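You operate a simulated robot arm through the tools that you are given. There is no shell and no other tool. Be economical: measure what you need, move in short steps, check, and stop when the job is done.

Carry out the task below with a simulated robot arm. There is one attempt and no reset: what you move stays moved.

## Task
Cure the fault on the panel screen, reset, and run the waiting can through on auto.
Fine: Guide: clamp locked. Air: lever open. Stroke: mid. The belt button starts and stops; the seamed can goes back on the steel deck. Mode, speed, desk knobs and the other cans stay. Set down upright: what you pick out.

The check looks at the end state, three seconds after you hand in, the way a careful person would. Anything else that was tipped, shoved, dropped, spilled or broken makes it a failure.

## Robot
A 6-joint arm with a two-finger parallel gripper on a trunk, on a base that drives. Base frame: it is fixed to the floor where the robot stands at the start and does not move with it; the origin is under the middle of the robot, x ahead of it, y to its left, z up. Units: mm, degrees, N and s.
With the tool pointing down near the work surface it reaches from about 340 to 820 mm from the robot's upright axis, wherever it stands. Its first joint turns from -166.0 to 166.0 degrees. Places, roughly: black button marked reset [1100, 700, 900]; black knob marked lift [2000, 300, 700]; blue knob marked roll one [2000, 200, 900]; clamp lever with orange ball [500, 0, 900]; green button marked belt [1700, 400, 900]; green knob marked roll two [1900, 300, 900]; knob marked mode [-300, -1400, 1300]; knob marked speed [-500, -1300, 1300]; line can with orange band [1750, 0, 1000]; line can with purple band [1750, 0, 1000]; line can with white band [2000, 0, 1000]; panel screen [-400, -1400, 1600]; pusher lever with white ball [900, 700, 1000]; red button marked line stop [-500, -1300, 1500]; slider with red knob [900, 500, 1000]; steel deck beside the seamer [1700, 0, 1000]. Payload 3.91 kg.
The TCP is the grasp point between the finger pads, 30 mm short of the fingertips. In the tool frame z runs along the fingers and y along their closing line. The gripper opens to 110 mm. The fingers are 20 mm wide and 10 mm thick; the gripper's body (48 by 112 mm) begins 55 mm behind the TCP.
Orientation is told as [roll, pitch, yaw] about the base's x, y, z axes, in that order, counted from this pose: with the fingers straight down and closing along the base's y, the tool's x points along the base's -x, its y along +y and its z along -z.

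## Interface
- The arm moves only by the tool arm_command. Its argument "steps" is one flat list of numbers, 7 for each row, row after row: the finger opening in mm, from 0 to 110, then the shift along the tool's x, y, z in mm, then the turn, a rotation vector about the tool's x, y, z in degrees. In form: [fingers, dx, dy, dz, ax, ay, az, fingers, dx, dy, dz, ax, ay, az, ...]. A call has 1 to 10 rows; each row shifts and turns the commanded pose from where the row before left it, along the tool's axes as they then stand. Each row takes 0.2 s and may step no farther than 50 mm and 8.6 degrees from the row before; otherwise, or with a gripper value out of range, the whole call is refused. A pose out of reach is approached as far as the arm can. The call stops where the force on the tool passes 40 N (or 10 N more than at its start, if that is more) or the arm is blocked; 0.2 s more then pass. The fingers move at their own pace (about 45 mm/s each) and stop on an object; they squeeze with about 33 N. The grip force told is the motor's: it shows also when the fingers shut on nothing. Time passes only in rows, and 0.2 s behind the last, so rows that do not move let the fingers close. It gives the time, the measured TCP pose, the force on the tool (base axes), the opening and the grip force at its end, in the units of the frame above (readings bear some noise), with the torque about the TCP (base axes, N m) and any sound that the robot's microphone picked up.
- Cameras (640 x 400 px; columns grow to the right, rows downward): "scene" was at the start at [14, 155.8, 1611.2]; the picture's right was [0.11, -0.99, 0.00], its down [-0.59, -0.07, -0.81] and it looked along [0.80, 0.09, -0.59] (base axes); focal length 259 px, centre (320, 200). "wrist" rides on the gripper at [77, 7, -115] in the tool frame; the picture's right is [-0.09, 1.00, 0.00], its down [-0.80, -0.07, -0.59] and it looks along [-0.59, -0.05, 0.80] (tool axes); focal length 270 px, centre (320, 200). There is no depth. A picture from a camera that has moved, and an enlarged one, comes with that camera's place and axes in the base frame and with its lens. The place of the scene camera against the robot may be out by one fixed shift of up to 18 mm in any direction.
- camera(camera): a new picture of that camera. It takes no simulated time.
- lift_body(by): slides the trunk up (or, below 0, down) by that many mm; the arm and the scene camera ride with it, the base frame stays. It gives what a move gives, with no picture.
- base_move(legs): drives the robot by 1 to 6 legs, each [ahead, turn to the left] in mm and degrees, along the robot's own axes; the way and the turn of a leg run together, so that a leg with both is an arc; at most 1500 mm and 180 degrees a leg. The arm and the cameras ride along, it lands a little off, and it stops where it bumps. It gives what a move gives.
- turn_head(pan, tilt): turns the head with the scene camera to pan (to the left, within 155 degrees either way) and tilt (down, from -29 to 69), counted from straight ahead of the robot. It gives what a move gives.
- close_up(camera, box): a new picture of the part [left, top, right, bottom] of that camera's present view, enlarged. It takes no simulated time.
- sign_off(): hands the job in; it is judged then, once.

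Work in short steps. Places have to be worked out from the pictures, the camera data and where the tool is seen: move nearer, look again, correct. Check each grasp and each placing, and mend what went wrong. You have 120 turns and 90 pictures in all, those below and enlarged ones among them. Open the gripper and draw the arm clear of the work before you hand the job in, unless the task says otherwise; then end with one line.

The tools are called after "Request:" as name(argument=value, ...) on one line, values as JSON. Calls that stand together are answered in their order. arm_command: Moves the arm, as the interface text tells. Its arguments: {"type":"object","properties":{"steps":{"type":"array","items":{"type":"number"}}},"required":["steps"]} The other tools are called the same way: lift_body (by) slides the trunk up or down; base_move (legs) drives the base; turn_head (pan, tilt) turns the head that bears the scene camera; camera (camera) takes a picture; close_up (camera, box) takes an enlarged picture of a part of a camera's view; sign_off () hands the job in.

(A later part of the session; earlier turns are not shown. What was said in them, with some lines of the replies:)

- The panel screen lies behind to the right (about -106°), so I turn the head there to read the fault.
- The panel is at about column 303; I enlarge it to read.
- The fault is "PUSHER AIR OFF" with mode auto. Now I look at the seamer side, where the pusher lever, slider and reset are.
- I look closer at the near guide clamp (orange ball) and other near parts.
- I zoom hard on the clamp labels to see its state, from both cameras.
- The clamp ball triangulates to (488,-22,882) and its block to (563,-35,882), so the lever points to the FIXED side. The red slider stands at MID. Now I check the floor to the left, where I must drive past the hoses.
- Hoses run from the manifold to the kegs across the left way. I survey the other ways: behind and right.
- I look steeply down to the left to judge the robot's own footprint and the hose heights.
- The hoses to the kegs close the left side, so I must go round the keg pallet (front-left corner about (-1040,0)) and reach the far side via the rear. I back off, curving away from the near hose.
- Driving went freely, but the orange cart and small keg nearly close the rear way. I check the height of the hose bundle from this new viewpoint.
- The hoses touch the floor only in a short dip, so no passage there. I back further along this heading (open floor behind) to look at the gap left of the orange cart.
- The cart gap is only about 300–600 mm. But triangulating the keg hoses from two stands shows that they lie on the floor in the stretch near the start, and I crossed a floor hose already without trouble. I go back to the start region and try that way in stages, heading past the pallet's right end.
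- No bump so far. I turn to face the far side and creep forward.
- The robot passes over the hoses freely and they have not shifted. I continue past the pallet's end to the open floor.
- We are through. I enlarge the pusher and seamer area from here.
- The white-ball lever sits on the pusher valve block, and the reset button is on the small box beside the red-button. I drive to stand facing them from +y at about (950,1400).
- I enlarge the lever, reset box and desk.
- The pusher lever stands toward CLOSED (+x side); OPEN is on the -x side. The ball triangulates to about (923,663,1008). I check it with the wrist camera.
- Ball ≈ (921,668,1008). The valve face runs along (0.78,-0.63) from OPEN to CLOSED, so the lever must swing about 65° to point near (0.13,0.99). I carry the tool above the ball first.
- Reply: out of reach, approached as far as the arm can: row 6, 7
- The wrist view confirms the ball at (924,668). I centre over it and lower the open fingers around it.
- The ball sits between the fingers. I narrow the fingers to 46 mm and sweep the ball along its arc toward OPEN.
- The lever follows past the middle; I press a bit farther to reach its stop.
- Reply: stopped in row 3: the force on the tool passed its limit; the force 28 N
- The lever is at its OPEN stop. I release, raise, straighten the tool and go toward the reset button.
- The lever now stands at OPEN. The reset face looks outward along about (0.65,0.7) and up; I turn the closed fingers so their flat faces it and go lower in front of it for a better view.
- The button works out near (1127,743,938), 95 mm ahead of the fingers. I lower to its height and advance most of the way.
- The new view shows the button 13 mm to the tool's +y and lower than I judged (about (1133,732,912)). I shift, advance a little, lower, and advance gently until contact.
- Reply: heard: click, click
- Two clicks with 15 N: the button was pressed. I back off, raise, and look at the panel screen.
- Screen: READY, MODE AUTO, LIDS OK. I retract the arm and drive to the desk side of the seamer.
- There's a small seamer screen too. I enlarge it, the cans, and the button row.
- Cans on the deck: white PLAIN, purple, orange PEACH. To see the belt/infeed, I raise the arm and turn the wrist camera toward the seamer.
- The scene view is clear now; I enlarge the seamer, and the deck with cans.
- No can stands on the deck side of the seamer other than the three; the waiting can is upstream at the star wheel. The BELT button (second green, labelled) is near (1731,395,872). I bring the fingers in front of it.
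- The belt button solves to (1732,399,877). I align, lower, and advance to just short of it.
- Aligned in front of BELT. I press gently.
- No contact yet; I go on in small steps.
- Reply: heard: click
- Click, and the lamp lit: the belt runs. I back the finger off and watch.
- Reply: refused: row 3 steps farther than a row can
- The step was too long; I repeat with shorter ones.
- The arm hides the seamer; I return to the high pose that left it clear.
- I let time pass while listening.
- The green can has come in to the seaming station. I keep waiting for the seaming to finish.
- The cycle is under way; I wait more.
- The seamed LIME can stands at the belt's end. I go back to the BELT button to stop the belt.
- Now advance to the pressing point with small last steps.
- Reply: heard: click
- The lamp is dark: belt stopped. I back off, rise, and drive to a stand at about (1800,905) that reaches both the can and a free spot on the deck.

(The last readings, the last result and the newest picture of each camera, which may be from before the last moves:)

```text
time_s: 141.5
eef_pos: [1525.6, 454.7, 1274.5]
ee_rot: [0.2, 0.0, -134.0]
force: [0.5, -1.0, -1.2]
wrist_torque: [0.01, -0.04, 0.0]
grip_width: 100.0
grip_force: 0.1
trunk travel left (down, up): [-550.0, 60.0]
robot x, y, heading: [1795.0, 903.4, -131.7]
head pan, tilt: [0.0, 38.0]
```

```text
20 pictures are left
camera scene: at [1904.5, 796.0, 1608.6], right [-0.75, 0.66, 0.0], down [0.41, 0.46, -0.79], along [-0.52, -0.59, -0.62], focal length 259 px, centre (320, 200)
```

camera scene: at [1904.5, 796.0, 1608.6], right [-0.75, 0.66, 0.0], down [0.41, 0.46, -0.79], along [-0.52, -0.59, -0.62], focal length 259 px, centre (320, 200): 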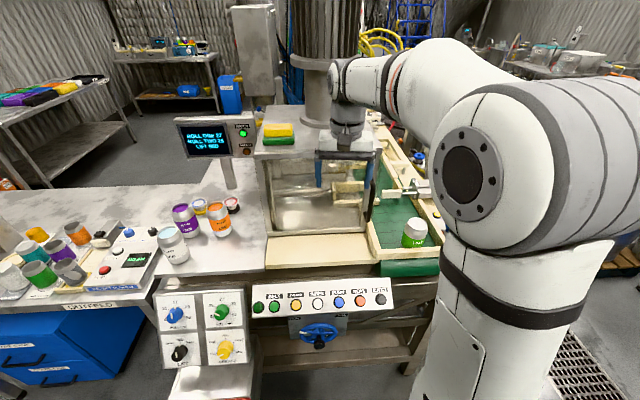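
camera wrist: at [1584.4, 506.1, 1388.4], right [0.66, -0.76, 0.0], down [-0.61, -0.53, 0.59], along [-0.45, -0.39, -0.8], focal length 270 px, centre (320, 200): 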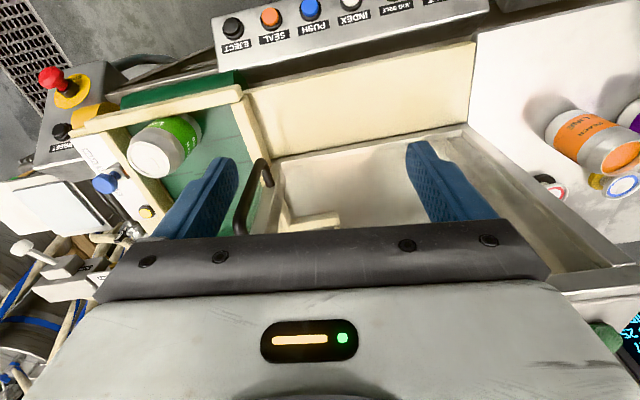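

The can's lid centre solves to about (1315,561,1070). A blue slider knob stands beside it on the -t side, so I'll close the fingers along the line's normal. I move above the can and turn the tool.

Request:
arm_command(steps=[100, 0, 0, -35, 0, 0, 0, 100, 0, 0, -35, 0, 0, 0, 100, -14, -45, 0, 0, 0, 0, 100, -14, -45, 0, 0, 0, 0, 100, -14, -45, 0, 0, 0, 0, 100, -14, -45, 0, 0, 0, 0, 100, -14, -45, 0, 0, 0, 0, 100, 0, 0, 0, 0, 0, -8, 100, 0, 0, 0, 0, 0, -8])

Request:
arm_command(steps=[100, 0, 0, 0, 0, 0, -8, 100, 0, 0, 0, 0, 0, -8, 100, 0, 0, 0, 0, 0, -8, 100, 0, 0, 0, 0, 0, -8, 100, 0, 0, 0, 0, 0, -8, 100, 0, 0, 0, 0, 0, -8, 100, 0, 0, 0, 0, 0, -8, 100, 0, 0, 0, 0, 0, -8, 100, 0, 0, 0, 0, 0, -8, 100, 0, 0, 0, 0, 0, -8])

Request:
camera(camera="wrist")

```text
time_s: 143.5
eef_pos: [1315.1, 562.8, 1343.8]
ee_rot: [0.2, 0.0, -118.0]
force: [-0.4, -0.3, -0.6]
wrist_torque: [-0.01, -0.01, 0.01]
grip_width: 99.8
grip_force: 0.1
trunk travel left (down, up): [-550.0, 60.0]
robot x, y, heading: [1793.3, 904.7, -131.5]
head pan, tilt: [0.0, 38.0]
```

```text
time_s: 145.7
eef_pos: [1317.0, 562.5, 1344.1]
ee_rot: [0.1, -0.1, -37.9]
force: [-0.5, 0.6, -0.5]
wrist_torque: [0.01, -0.01, 0.06]
grip_width: 100.1
grip_force: 0.0
trunk travel left (down, up): [-550.0, 60.0]
robot x, y, heading: [1796.1, 904.9, -131.4]
head pan, tilt: [0.0, 38.0]
```

```text
19 pictures are left
camera wrist: at [1259.0, 615.0, 1457.8], right [0.68, 0.73, 0.0], down [0.59, -0.55, 0.6], along [0.44, -0.41, -0.8], focal length 270 px, centre (320, 200)
```

wrist: 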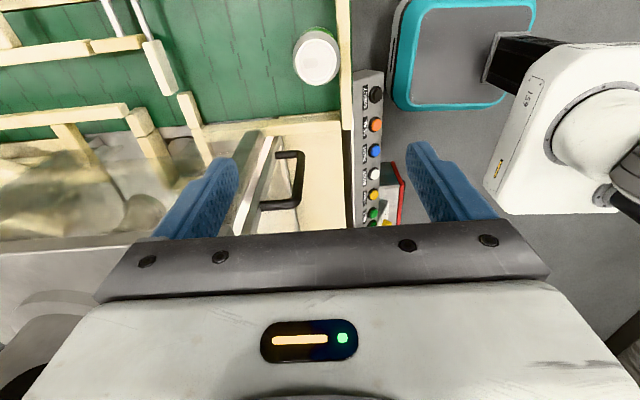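

The new view puts the can near (1302,570). I correct and descend part-way to look again.

Request:
arm_command(steps=[100, 16, -4, 0, 0, 0, 0, 100, 0, 0, 45, 0, 0, 0, 100, 0, 0, 45, 0, 0, 0, 100, 0, 0, 45, 0, 0, 0, 100, 0, 0, 0, 0, 0, 0])

Request:
camera(camera="wrist")

Request:
close_up(camera="scene", box=[340, 130, 480, 280])

```text
time_s: 146.9
eef_pos: [1299.1, 568.2, 1206.8]
ee_rot: [-0.1, -0.2, -38.0]
force: [-0.2, -0.6, -1.1]
wrist_torque: [0.0, -0.02, -0.01]
grip_width: 100.0
grip_force: 0.0
trunk travel left (down, up): [-550.0, 60.0]
robot x, y, heading: [1793.8, 905.5, -131.7]
head pan, tilt: [0.0, 38.0]
```

```text
18 pictures are left
camera wrist: at [1242.5, 620.3, 1321.1], right [0.68, 0.73, 0.0], down [0.59, -0.55, 0.6], along [0.44, -0.41, -0.8], focal length 270 px, centre (320, 200)
```

wrist: 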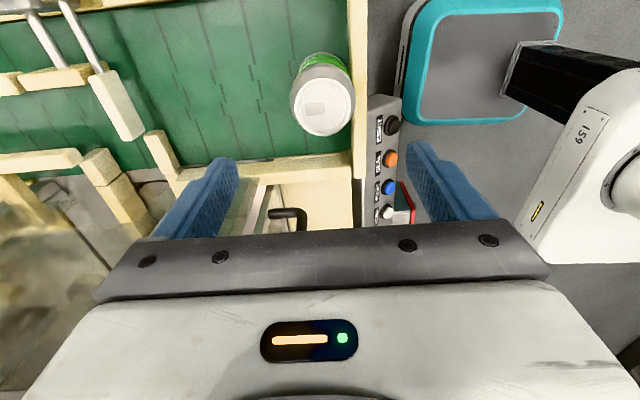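

```text
2.67 times, centred on (410, 205) of scene
camera zoom: at [1904.5, 797.2, 1608.7], right [-0.75, 0.66, 0.0], down [0.41, 0.46, -0.79], along [-0.52, -0.59, -0.62], focal length 691 px, centre (80, 187)
```

zoom: 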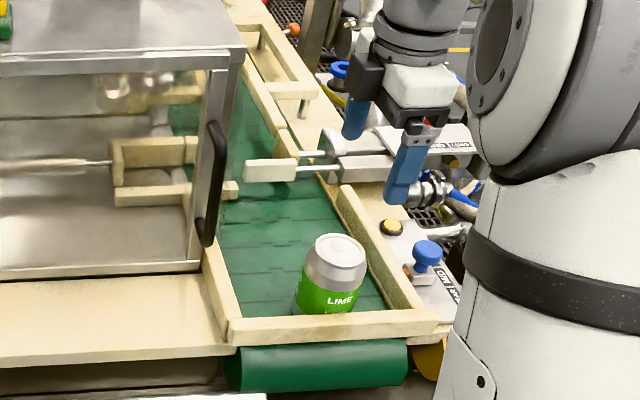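

Weighing the views, the can's centre is about (1304,566) with lid near z 1055, close to the front fence. I lower the open fingers to TCP z≈1030, keeping tips above the fence.

Request:
arm_command(steps=[100, -5, 1.5, 40, 0, 0, 0, 100, 0, 0, 40, 0, 0, 0, 100, 0, 0, 35, 0, 0, 0, 100, 0, 0, 0, 0, 0, 0])

Request:
camera(camera="wrist")

Request:
close_up(camera="scene", box=[370, 160, 470, 270])

```text
time_s: 147.9
eef_pos: [1305.4, 567.2, 1094.4]
ee_rot: [0.1, -0.2, -38.1]
force: [-0.4, -1.2, 0.6]
wrist_torque: [-0.03, 0.02, 0.0]
grip_width: 99.9
grip_force: 0.3
trunk travel left (down, up): [-550.0, 60.0]
robot x, y, heading: [1795.0, 904.8, -131.4]
head pan, tilt: [0.0, 38.0]
```

```text
16 pictures are left
camera wrist: at [1248.0, 619.8, 1208.1], right [0.68, 0.73, 0.0], down [0.59, -0.55, 0.6], along [0.44, -0.41, -0.8], focal length 270 px, centre (320, 200)
```

wrist: 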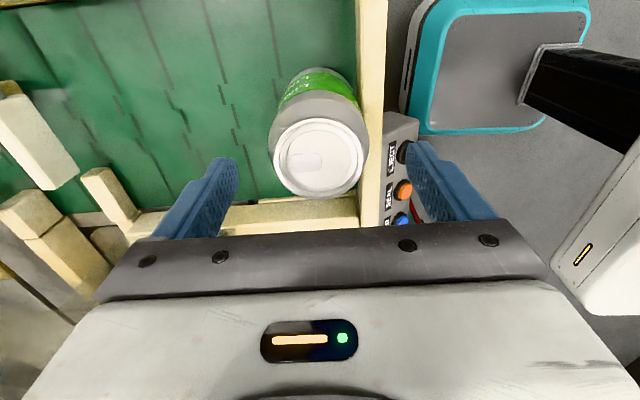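

```text
3.64 times, centred on (420, 215) of scene
camera zoom: at [1904.5, 797.3, 1608.7], right [-0.75, 0.66, 0.0], down [0.41, 0.46, -0.79], along [-0.52, -0.59, -0.62], focal length 942 px, centre (-44, 146)
```

zoom: 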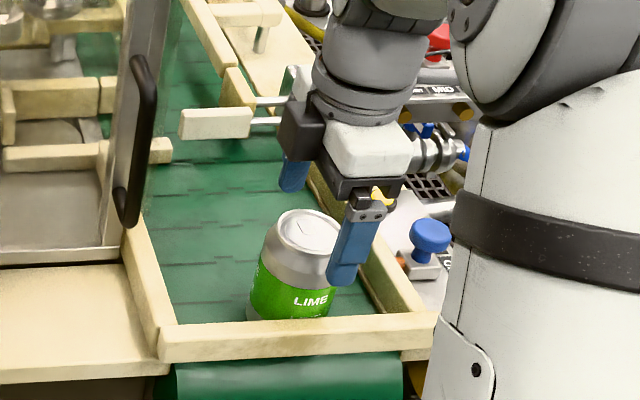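

Centred over the can. I lower the last 62 mm and close.

Request:
arm_command(steps=[100, -2, 0, 22, 0, 0, 0, 100, 0, 0, 20, 0, 0, 0, 100, 0, 0, 20, 0, 0, 0])

Request:
arm_command(steps=[50, 0, 0, 0, 0, 0, 0, 50, 0, 0, 0, 0, 0, 0, 50, 0, 0, 0, 0, 0, 0, 50, 0, 0, 0, 0, 0, 0])

Request:
camera(camera="wrist")

```text
time_s: 148.7
eef_pos: [1307.0, 565.9, 1031.4]
ee_rot: [-0.2, -0.2, -38.0]
force: [0.0, -0.4, 0.4]
wrist_torque: [-0.01, 0.01, -0.03]
grip_width: 99.9
grip_force: 0.0
trunk travel left (down, up): [-550.0, 60.0]
robot x, y, heading: [1793.4, 907.1, -131.4]
head pan, tilt: [0.0, 38.0]
```

```text
time_s: 149.7
eef_pos: [1307.2, 564.3, 1032.5]
ee_rot: [-0.1, -0.2, -38.0]
force: [-7.8, -9.8, 3.6]
wrist_torque: [-0.3, 0.27, 0.01]
grip_width: 65.3
grip_force: 32.8
trunk travel left (down, up): [-550.0, 60.0]
robot x, y, heading: [1792.1, 904.8, -131.4]
head pan, tilt: [0.0, 38.0]
```

```text
14 pictures are left
camera wrist: at [1250.4, 617.2, 1145.4], right [0.68, 0.73, 0.0], down [0.59, -0.55, 0.6], along [0.44, -0.41, -0.8], focal length 270 px, centre (320, 200)
```

wrist: 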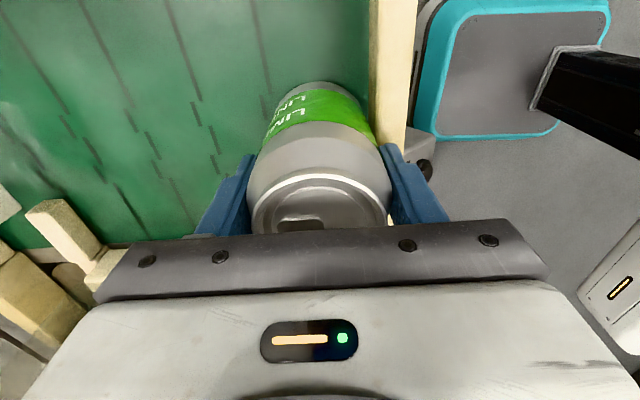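

Grip holds at 65 mm. I lift straight up and check.

Request:
arm_command(steps=[50, 0, 0, -15, 0, 0, 0, 50, 0, 0, -30, 0, 0, 0, 50, 0, 0, -40, 0, 0, 0, 50, 0, 0, -45, 0, 0, 0, 50, 0, 0, -45, 0, 0, 0])

Request:
camera(camera="scene")

```text
time_s: 150.9
eef_pos: [1310.5, 564.8, 1206.4]
ee_rot: [0.0, -0.2, -38.0]
force: [0.7, -0.1, -2.9]
wrist_torque: [0.03, 0.01, -0.01]
grip_width: 65.3
grip_force: 33.2
trunk travel left (down, up): [-550.0, 60.0]
robot x, y, heading: [1793.9, 904.7, -131.1]
head pan, tilt: [0.0, 38.0]
```

```text
13 pictures are left
camera scene: at [1904.2, 797.0, 1608.7], right [-0.75, 0.66, 0.0], down [0.41, 0.46, -0.79], along [-0.52, -0.59, -0.62], focal length 259 px, centre (320, 200)
```

scene: 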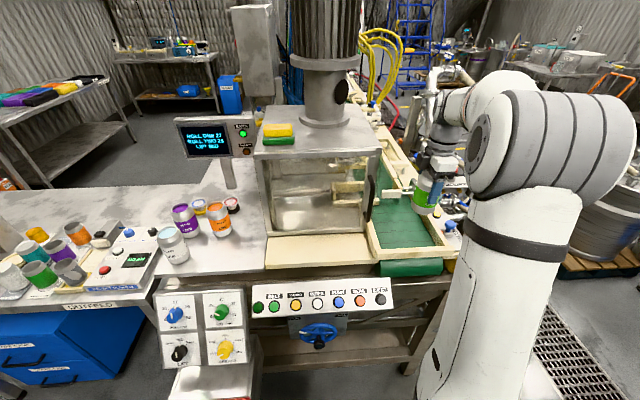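

The can hangs upright in the grip. I carry it out in front of the hood and along toward the deck.

Request:
arm_command(steps=[50, 0, 42, 0, 0, 0, 0, 50, 0, 42, 0, 0, 0, 0, 50, 0, 42, 0, 0, 0, 0, 50, 0, 42, 0, 0, 0, 0, 50, -46, 0, 0, 0, 0, 0, 50, -46, 0, 0, 0, 0, 0, 50, -46, 0, 0, 0, 0, 0, 50, -46, 0, 0, 0, 0, 0, 50, -46, 0, 0, 0, 0, 0, 50, -46, 0, 0, 0, 0, 0])

Request:
arm_command(steps=[50, -46, 0, 0, 0, 0, 0, 50, -46, 0, 0, 0, 0, 0, 50, -46, 0, 0, 0, 0, 0, 50, -46, 0, 0, 0, 0, 0, 50, -46, 0, 0, 0, 0, 0, 50, -46, 0, 0, 0, 0, 0, 50, -46, 0, 0, 0, 0, 0])

Request:
camera(camera="scene")

Request:
camera(camera="wrist")

```text
time_s: 153.1
eef_pos: [1630.0, 527.6, 1207.0]
ee_rot: [0.0, -0.3, -38.1]
force: [0.8, 0.3, -3.9]
wrist_torque: [0.03, -0.02, -0.03]
grip_width: 65.5
grip_force: 33.3
trunk travel left (down, up): [-550.0, 60.0]
robot x, y, heading: [1792.0, 904.5, -131.6]
head pan, tilt: [0.0, 38.0]
```

```text
time_s: 154.7
eef_pos: [1887.3, 331.0, 1208.1]
ee_rot: [0.0, -0.1, -38.0]
force: [-0.3, 0.2, -3.4]
wrist_torque: [0.0, 0.04, 0.0]
grip_width: 65.7
grip_force: 32.7
trunk travel left (down, up): [-550.0, 60.0]
robot x, y, heading: [1793.1, 903.0, -131.3]
head pan, tilt: [0.0, 38.0]
```

```text
12 pictures are left
camera scene: at [1905.3, 795.7, 1608.5], right [-0.75, 0.66, 0.0], down [0.41, 0.46, -0.79], along [-0.52, -0.59, -0.62], focal length 259 px, centre (320, 200)
```

scene: 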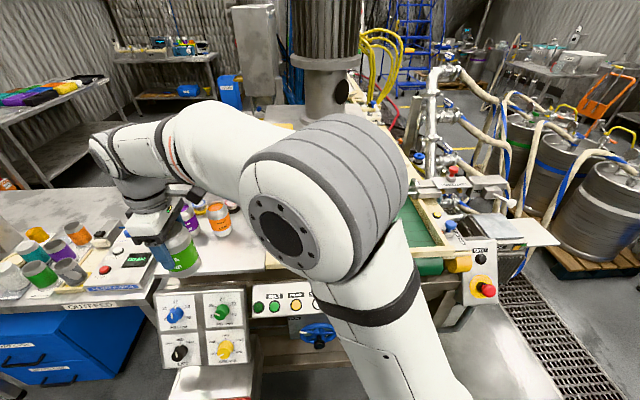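

```text
11 pictures are left
camera wrist: at [1828.5, 383.5, 1321.8], right [0.68, 0.73, 0.0], down [0.59, -0.55, 0.6], along [0.44, -0.41, -0.8], focal length 270 px, centre (320, 200)
```

wrist: 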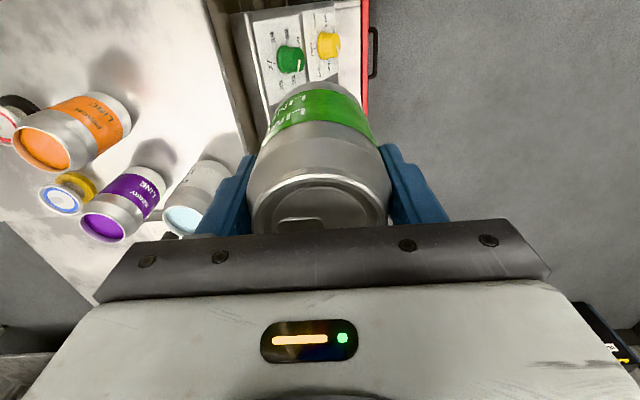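

From the wrist view: orange (1728,91), white (1874,112), purple (1813,27), deck edge through (1793,269). A free spot is (1785,195), about 120 mm from the neighbours. I move over it and lower part-way.

Request:
arm_command(steps=[50, -1, -42.5, 0, 0, 0, 0, 50, -1, -42.5, 0, 0, 0, 0, 50, -1, -42.5, 0, 0, 0, 0, 50, 0, -42.5, 0, 0, 0, 0, 50, 0, 0, 40, 0, 0, 0, 50, 0, 0, 40, 0, 0, 0, 50, 0, 0, 35, 0, 0, 0])

Request:
camera(camera="wrist")

Request:
close_up(camera="scene", box=[140, 160, 300, 300])

```text
time_s: 156.3
eef_pos: [1780.3, 193.9, 1092.8]
ee_rot: [-0.1, -0.2, -38.0]
force: [0.1, 0.4, -4.7]
wrist_torque: [0.01, 0.01, -0.02]
grip_width: 65.3
grip_force: 33.0
trunk travel left (down, up): [-550.0, 60.0]
robot x, y, heading: [1795.4, 906.0, -131.3]
head pan, tilt: [0.0, 38.0]
```

```text
10 pictures are left
camera wrist: at [1722.6, 245.9, 1206.8], right [0.68, 0.73, 0.0], down [0.59, -0.55, 0.6], along [0.44, -0.41, -0.8], focal length 270 px, centre (320, 200)
```

wrist: 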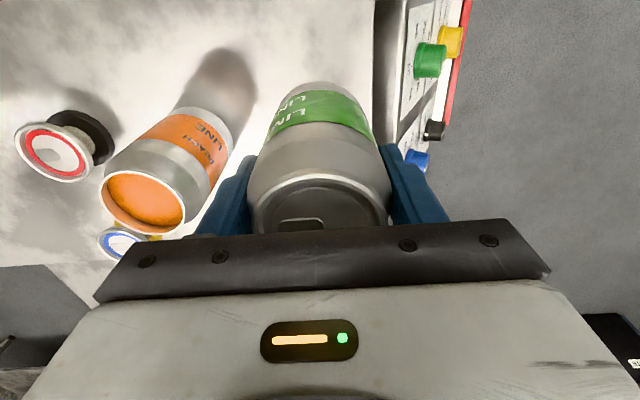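

```text
2.86 times, centred on (220, 230) of scene
camera zoom: at [1904.2, 796.2, 1608.7], right [-0.75, 0.66, 0.0], down [0.41, 0.46, -0.79], along [-0.52, -0.59, -0.62], focal length 740 px, centre (606, 114)
```

zoom: 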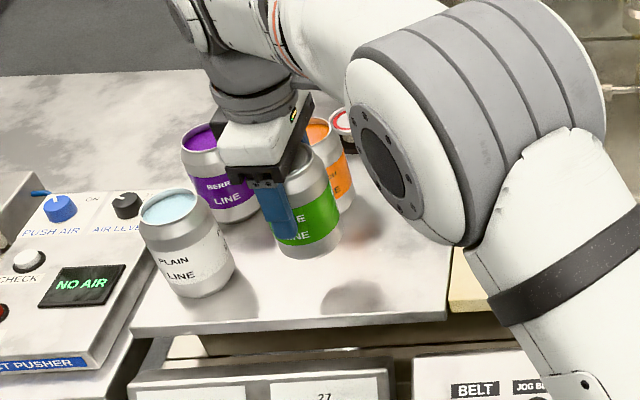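

The can hangs over a free place. I lower gently until the deck carries it.

Request:
arm_command(steps=[50, 0, 3, 15, 0, 0, 0, 50, 0, 0, 12, 0, 0, 0, 50, 0, 0, 6, 0, 0, 0])

Request:
arm_command(steps=[50, 0, 0, 4, 0, 0, 0, 50, 0, 0, 4, 0, 0, 0])

```text
time_s: 157.1
eef_pos: [1782.2, 196.0, 1061.6]
ee_rot: [-0.1, -0.3, -38.0]
force: [-0.3, -0.8, -4.3]
wrist_torque: [0.01, 0.0, 0.01]
grip_width: 65.7
grip_force: 33.5
trunk travel left (down, up): [-550.0, 60.0]
robot x, y, heading: [1795.6, 903.7, -131.5]
head pan, tilt: [0.0, 38.0]
```

```text
time_s: 157.7
eef_pos: [1783.0, 195.2, 1052.7]
ee_rot: [0.0, -0.1, -38.0]
force: [-0.6, -0.9, -4.1]
wrist_torque: [-0.02, 0.01, -0.04]
grip_width: 65.4
grip_force: 33.9
trunk travel left (down, up): [-550.0, 60.0]
robot x, y, heading: [1792.3, 905.2, -131.6]
head pan, tilt: [0.0, 38.0]
```

Request:
arm_command(steps=[50, 0, 0, 3, 0, 0, 0, 50, 0, 0, 3, 0, 0, 0])

Request:
close_up(camera="scene", box=[170, 180, 270, 270])

```text
time_s: 158.3
eef_pos: [1782.2, 194.9, 1046.3]
ee_rot: [0.0, -0.2, -38.0]
force: [0.4, 0.4, -4.2]
wrist_torque: [-0.01, 0.0, 0.02]
grip_width: 65.4
grip_force: 33.0
trunk travel left (down, up): [-550.0, 60.0]
robot x, y, heading: [1792.5, 900.3, -131.3]
head pan, tilt: [0.0, 38.0]
```

```text
4.44 times, centred on (220, 225) of scene
camera zoom: at [1904.3, 796.6, 1608.7], right [-0.75, 0.66, 0.0], down [0.41, 0.46, -0.79], along [-0.52, -0.59, -0.62], focal length 1152 px, centre (764, 89)
```

zoom: 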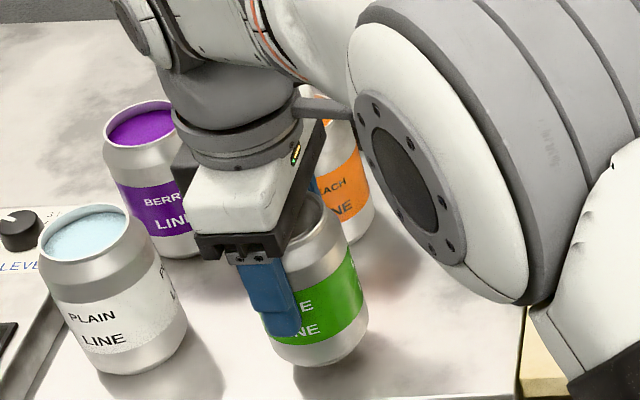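

Nearly down, no contact yet; I continue by 3 mm steps.

Request:
arm_command(steps=[50, 0, 0, 3, 0, 0, 0, 50, 0, 0, 3, 0, 0, 0])

Request:
arm_command(steps=[50, 0, 0, 3, 0, 0, 0, 50, 0, 0, 2, 0, 0, 0])

```text
time_s: 158.9
eef_pos: [1780.9, 195.1, 1040.3]
ee_rot: [0.1, -0.2, -38.0]
force: [0.6, 0.8, -4.0]
wrist_torque: [0.01, 0.01, -0.01]
grip_width: 65.4
grip_force: 32.9
trunk travel left (down, up): [-550.0, 60.0]
robot x, y, heading: [1798.1, 904.7, -131.7]
head pan, tilt: [0.0, 38.0]
```

```text
time_s: 159.5
eef_pos: [1781.4, 195.2, 1035.2]
ee_rot: [0.0, -0.3, -38.1]
force: [-0.2, 0.5, -3.6]
wrist_torque: [-0.01, 0.01, 0.02]
grip_width: 65.3
grip_force: 33.0
trunk travel left (down, up): [-550.0, 60.0]
robot x, y, heading: [1796.4, 906.4, -131.4]
head pan, tilt: [0.0, 38.0]
```

Belt height corresponded to TCP 1032, so the deck should be close. I go on with 2 mm steps.

Request:
arm_command(steps=[50, 0, 0, 2, 0, 0, 0, 50, 0, 0, 2, 0, 0, 0])

Request:
arm_command(steps=[50, 0, 0, 2, 0, 0, 0])

Request:
close_up(camera="scene", box=[170, 180, 270, 270])

```text
time_s: 160.1
eef_pos: [1781.8, 194.4, 1031.8]
ee_rot: [0.0, -0.1, -37.9]
force: [-0.4, 0.2, -2.7]
wrist_torque: [0.01, -0.07, -0.01]
grip_width: 65.4
grip_force: 33.0
trunk travel left (down, up): [-550.0, 60.0]
robot x, y, heading: [1792.7, 904.0, -131.7]
head pan, tilt: [0.0, 38.0]
```

```text
time_s: 160.5
eef_pos: [1783.0, 194.4, 1031.7]
ee_rot: [-0.1, -0.2, -38.0]
force: [-1.6, 0.2, 9.0]
wrist_torque: [0.34, 0.07, -0.01]
grip_width: 65.3
grip_force: 33.2
trunk travel left (down, up): [-550.0, 60.0]
robot x, y, heading: [1794.2, 901.7, -131.3]
head pan, tilt: [0.0, 38.0]
```

```text
4.44 times, centred on (220, 225) of scene
camera zoom: at [1904.2, 798.2, 1609.1], right [-0.75, 0.66, 0.0], down [0.41, 0.46, -0.79], along [-0.52, -0.59, -0.62], focal length 1152 px, centre (764, 89)
```

zoom: 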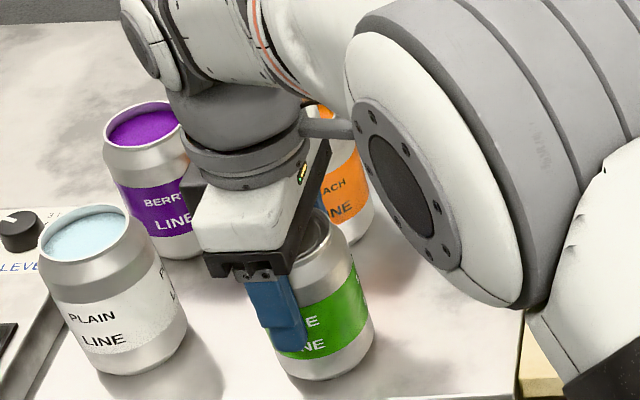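

The deck carries the can (9 N up). I open the fingers and rise straight up.

Request:
arm_command(steps=[65, 0, 0, -1, 0, 0, 0, 84, 0, 0, 0, 0, 0, 0, 84, 0, 0, 0, 0, 0, 0, 84, 0, 0, 0, 0, 0, 0])

Request:
arm_command(steps=[84, 0, 0, -25, 0, 0, 0, 84, 0, 0, -40, 0, 0, 0, 84, 0, 0, -45, 0, 0, 0, 84, 0, 0, -45, 0, 0, 0, 84, 0, 0, -45, 0, 0, 0, 84, 0, 40, 0, 0, 0, 0, 84, 0, 45, 0, 0, 0, 0, 84, 0, 45, 0, 0, 0, 0, 84, 0, 45, 0, 0, 0, 0])

Request:
camera(camera="wrist")

Request:
camera(camera="scene")

```text
time_s: 161.5
eef_pos: [1781.1, 195.1, 1030.1]
ee_rot: [0.0, -0.2, -37.9]
force: [-0.1, -0.5, 0.5]
wrist_torque: [-0.01, 0.0, -0.01]
grip_width: 83.8
grip_force: 0.0
trunk travel left (down, up): [-550.0, 60.0]
robot x, y, heading: [1792.6, 903.9, -131.6]
head pan, tilt: [0.0, 38.0]
```

```text
time_s: 163.5
eef_pos: [1887.4, 335.4, 1230.1]
ee_rot: [-0.1, -0.1, -38.1]
force: [0.0, -0.9, -0.5]
wrist_torque: [-0.03, 0.0, 0.01]
grip_width: 83.8
grip_force: 0.0
trunk travel left (down, up): [-550.0, 60.0]
robot x, y, heading: [1798.3, 904.0, -131.3]
head pan, tilt: [0.0, 38.0]
```

```text
6 pictures are left
camera wrist: at [1830.9, 389.1, 1345.2], right [0.68, 0.73, 0.0], down [0.59, -0.55, 0.6], along [0.44, -0.41, -0.8], focal length 270 px, centre (320, 200)
```

wrist: 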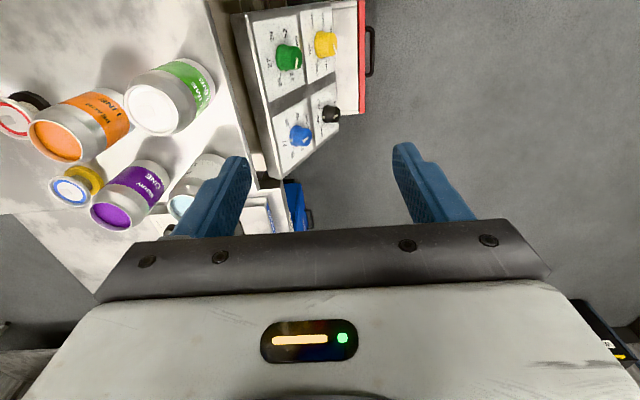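

```text
5 pictures are left
camera scene: at [1904.9, 798.3, 1608.8], right [-0.75, 0.66, 0.0], down [0.41, 0.46, -0.79], along [-0.52, -0.59, -0.62], focal length 259 px, centre (320, 200)
```

scene: 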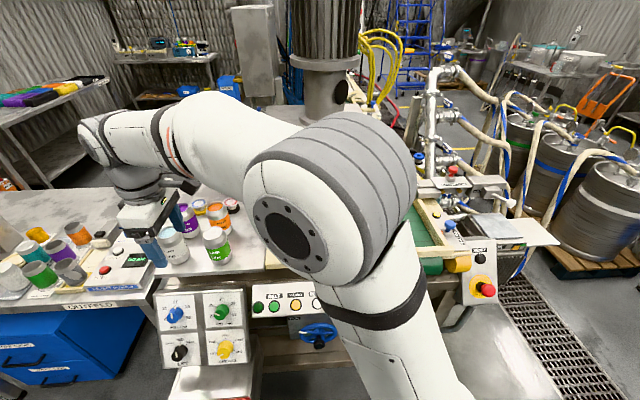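

The LIME can stands upright on the deck, the others undisturbed, belt lamp dark. I draw the arm back and check the panel screen once more.

Request:
arm_command(steps=[84, 0, 40, -20, 0, 0, 0, 84, 0, 40, -20, 0, 0, 0, 84, 0, 40, -20, 0, 0, 0])

Request:
turn_head(pan=-5, tilt=5)

Request:
camera(camera="scene")

```text
time_s: 164.3
eef_pos: [1962.1, 433.5, 1289.4]
ee_rot: [-0.1, -0.2, -38.0]
force: [-0.7, -0.6, 0.1]
wrist_torque: [0.03, -0.01, -0.02]
grip_width: 84.0
grip_force: 0.1
trunk travel left (down, up): [-550.0, 60.0]
robot x, y, heading: [1789.9, 901.6, -131.4]
head pan, tilt: [0.0, 38.0]
```

```text
time_s: 165.2
eef_pos: [1961.5, 430.5, 1289.2]
ee_rot: [0.0, -0.2, -38.0]
force: [0.3, 0.2, -0.1]
wrist_torque: [0.0, 0.02, 0.0]
grip_width: 83.8
grip_force: 0.0
trunk travel left (down, up): [-550.0, 60.0]
robot x, y, heading: [1797.2, 905.4, -131.4]
head pan, tilt: [-5.0, 5.0]
```

```text
4 pictures are left
camera scene: at [1895.0, 798.7, 1661.4], right [-0.69, 0.73, 0.0], down [0.06, 0.06, -1.0], along [-0.72, -0.69, -0.09], focal length 259 px, centre (320, 200)
```

scene: 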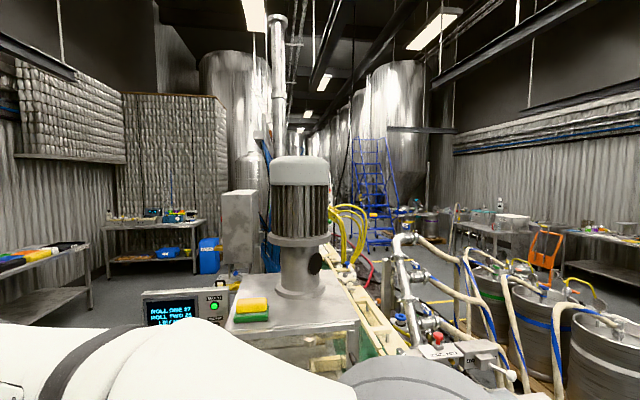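

The motor hides the panel from here, but it read READY and the cycle completed without fault. Everything is in place, so I hand in.

Request:
sign_off()

```text
The job is handed in.
```

The fault is cleared and the waiting can has been run through: I opened the pusher air lever, reset to READY, ran the LIME can on auto and stopped the belt, and the seamed can now stands upright on the steel deck. I had to drive over the keg hoses to reach the seamer, with no bump and no shift I could see, and I couldn't re-read the panel screen at the end because the seamer motor hid it.
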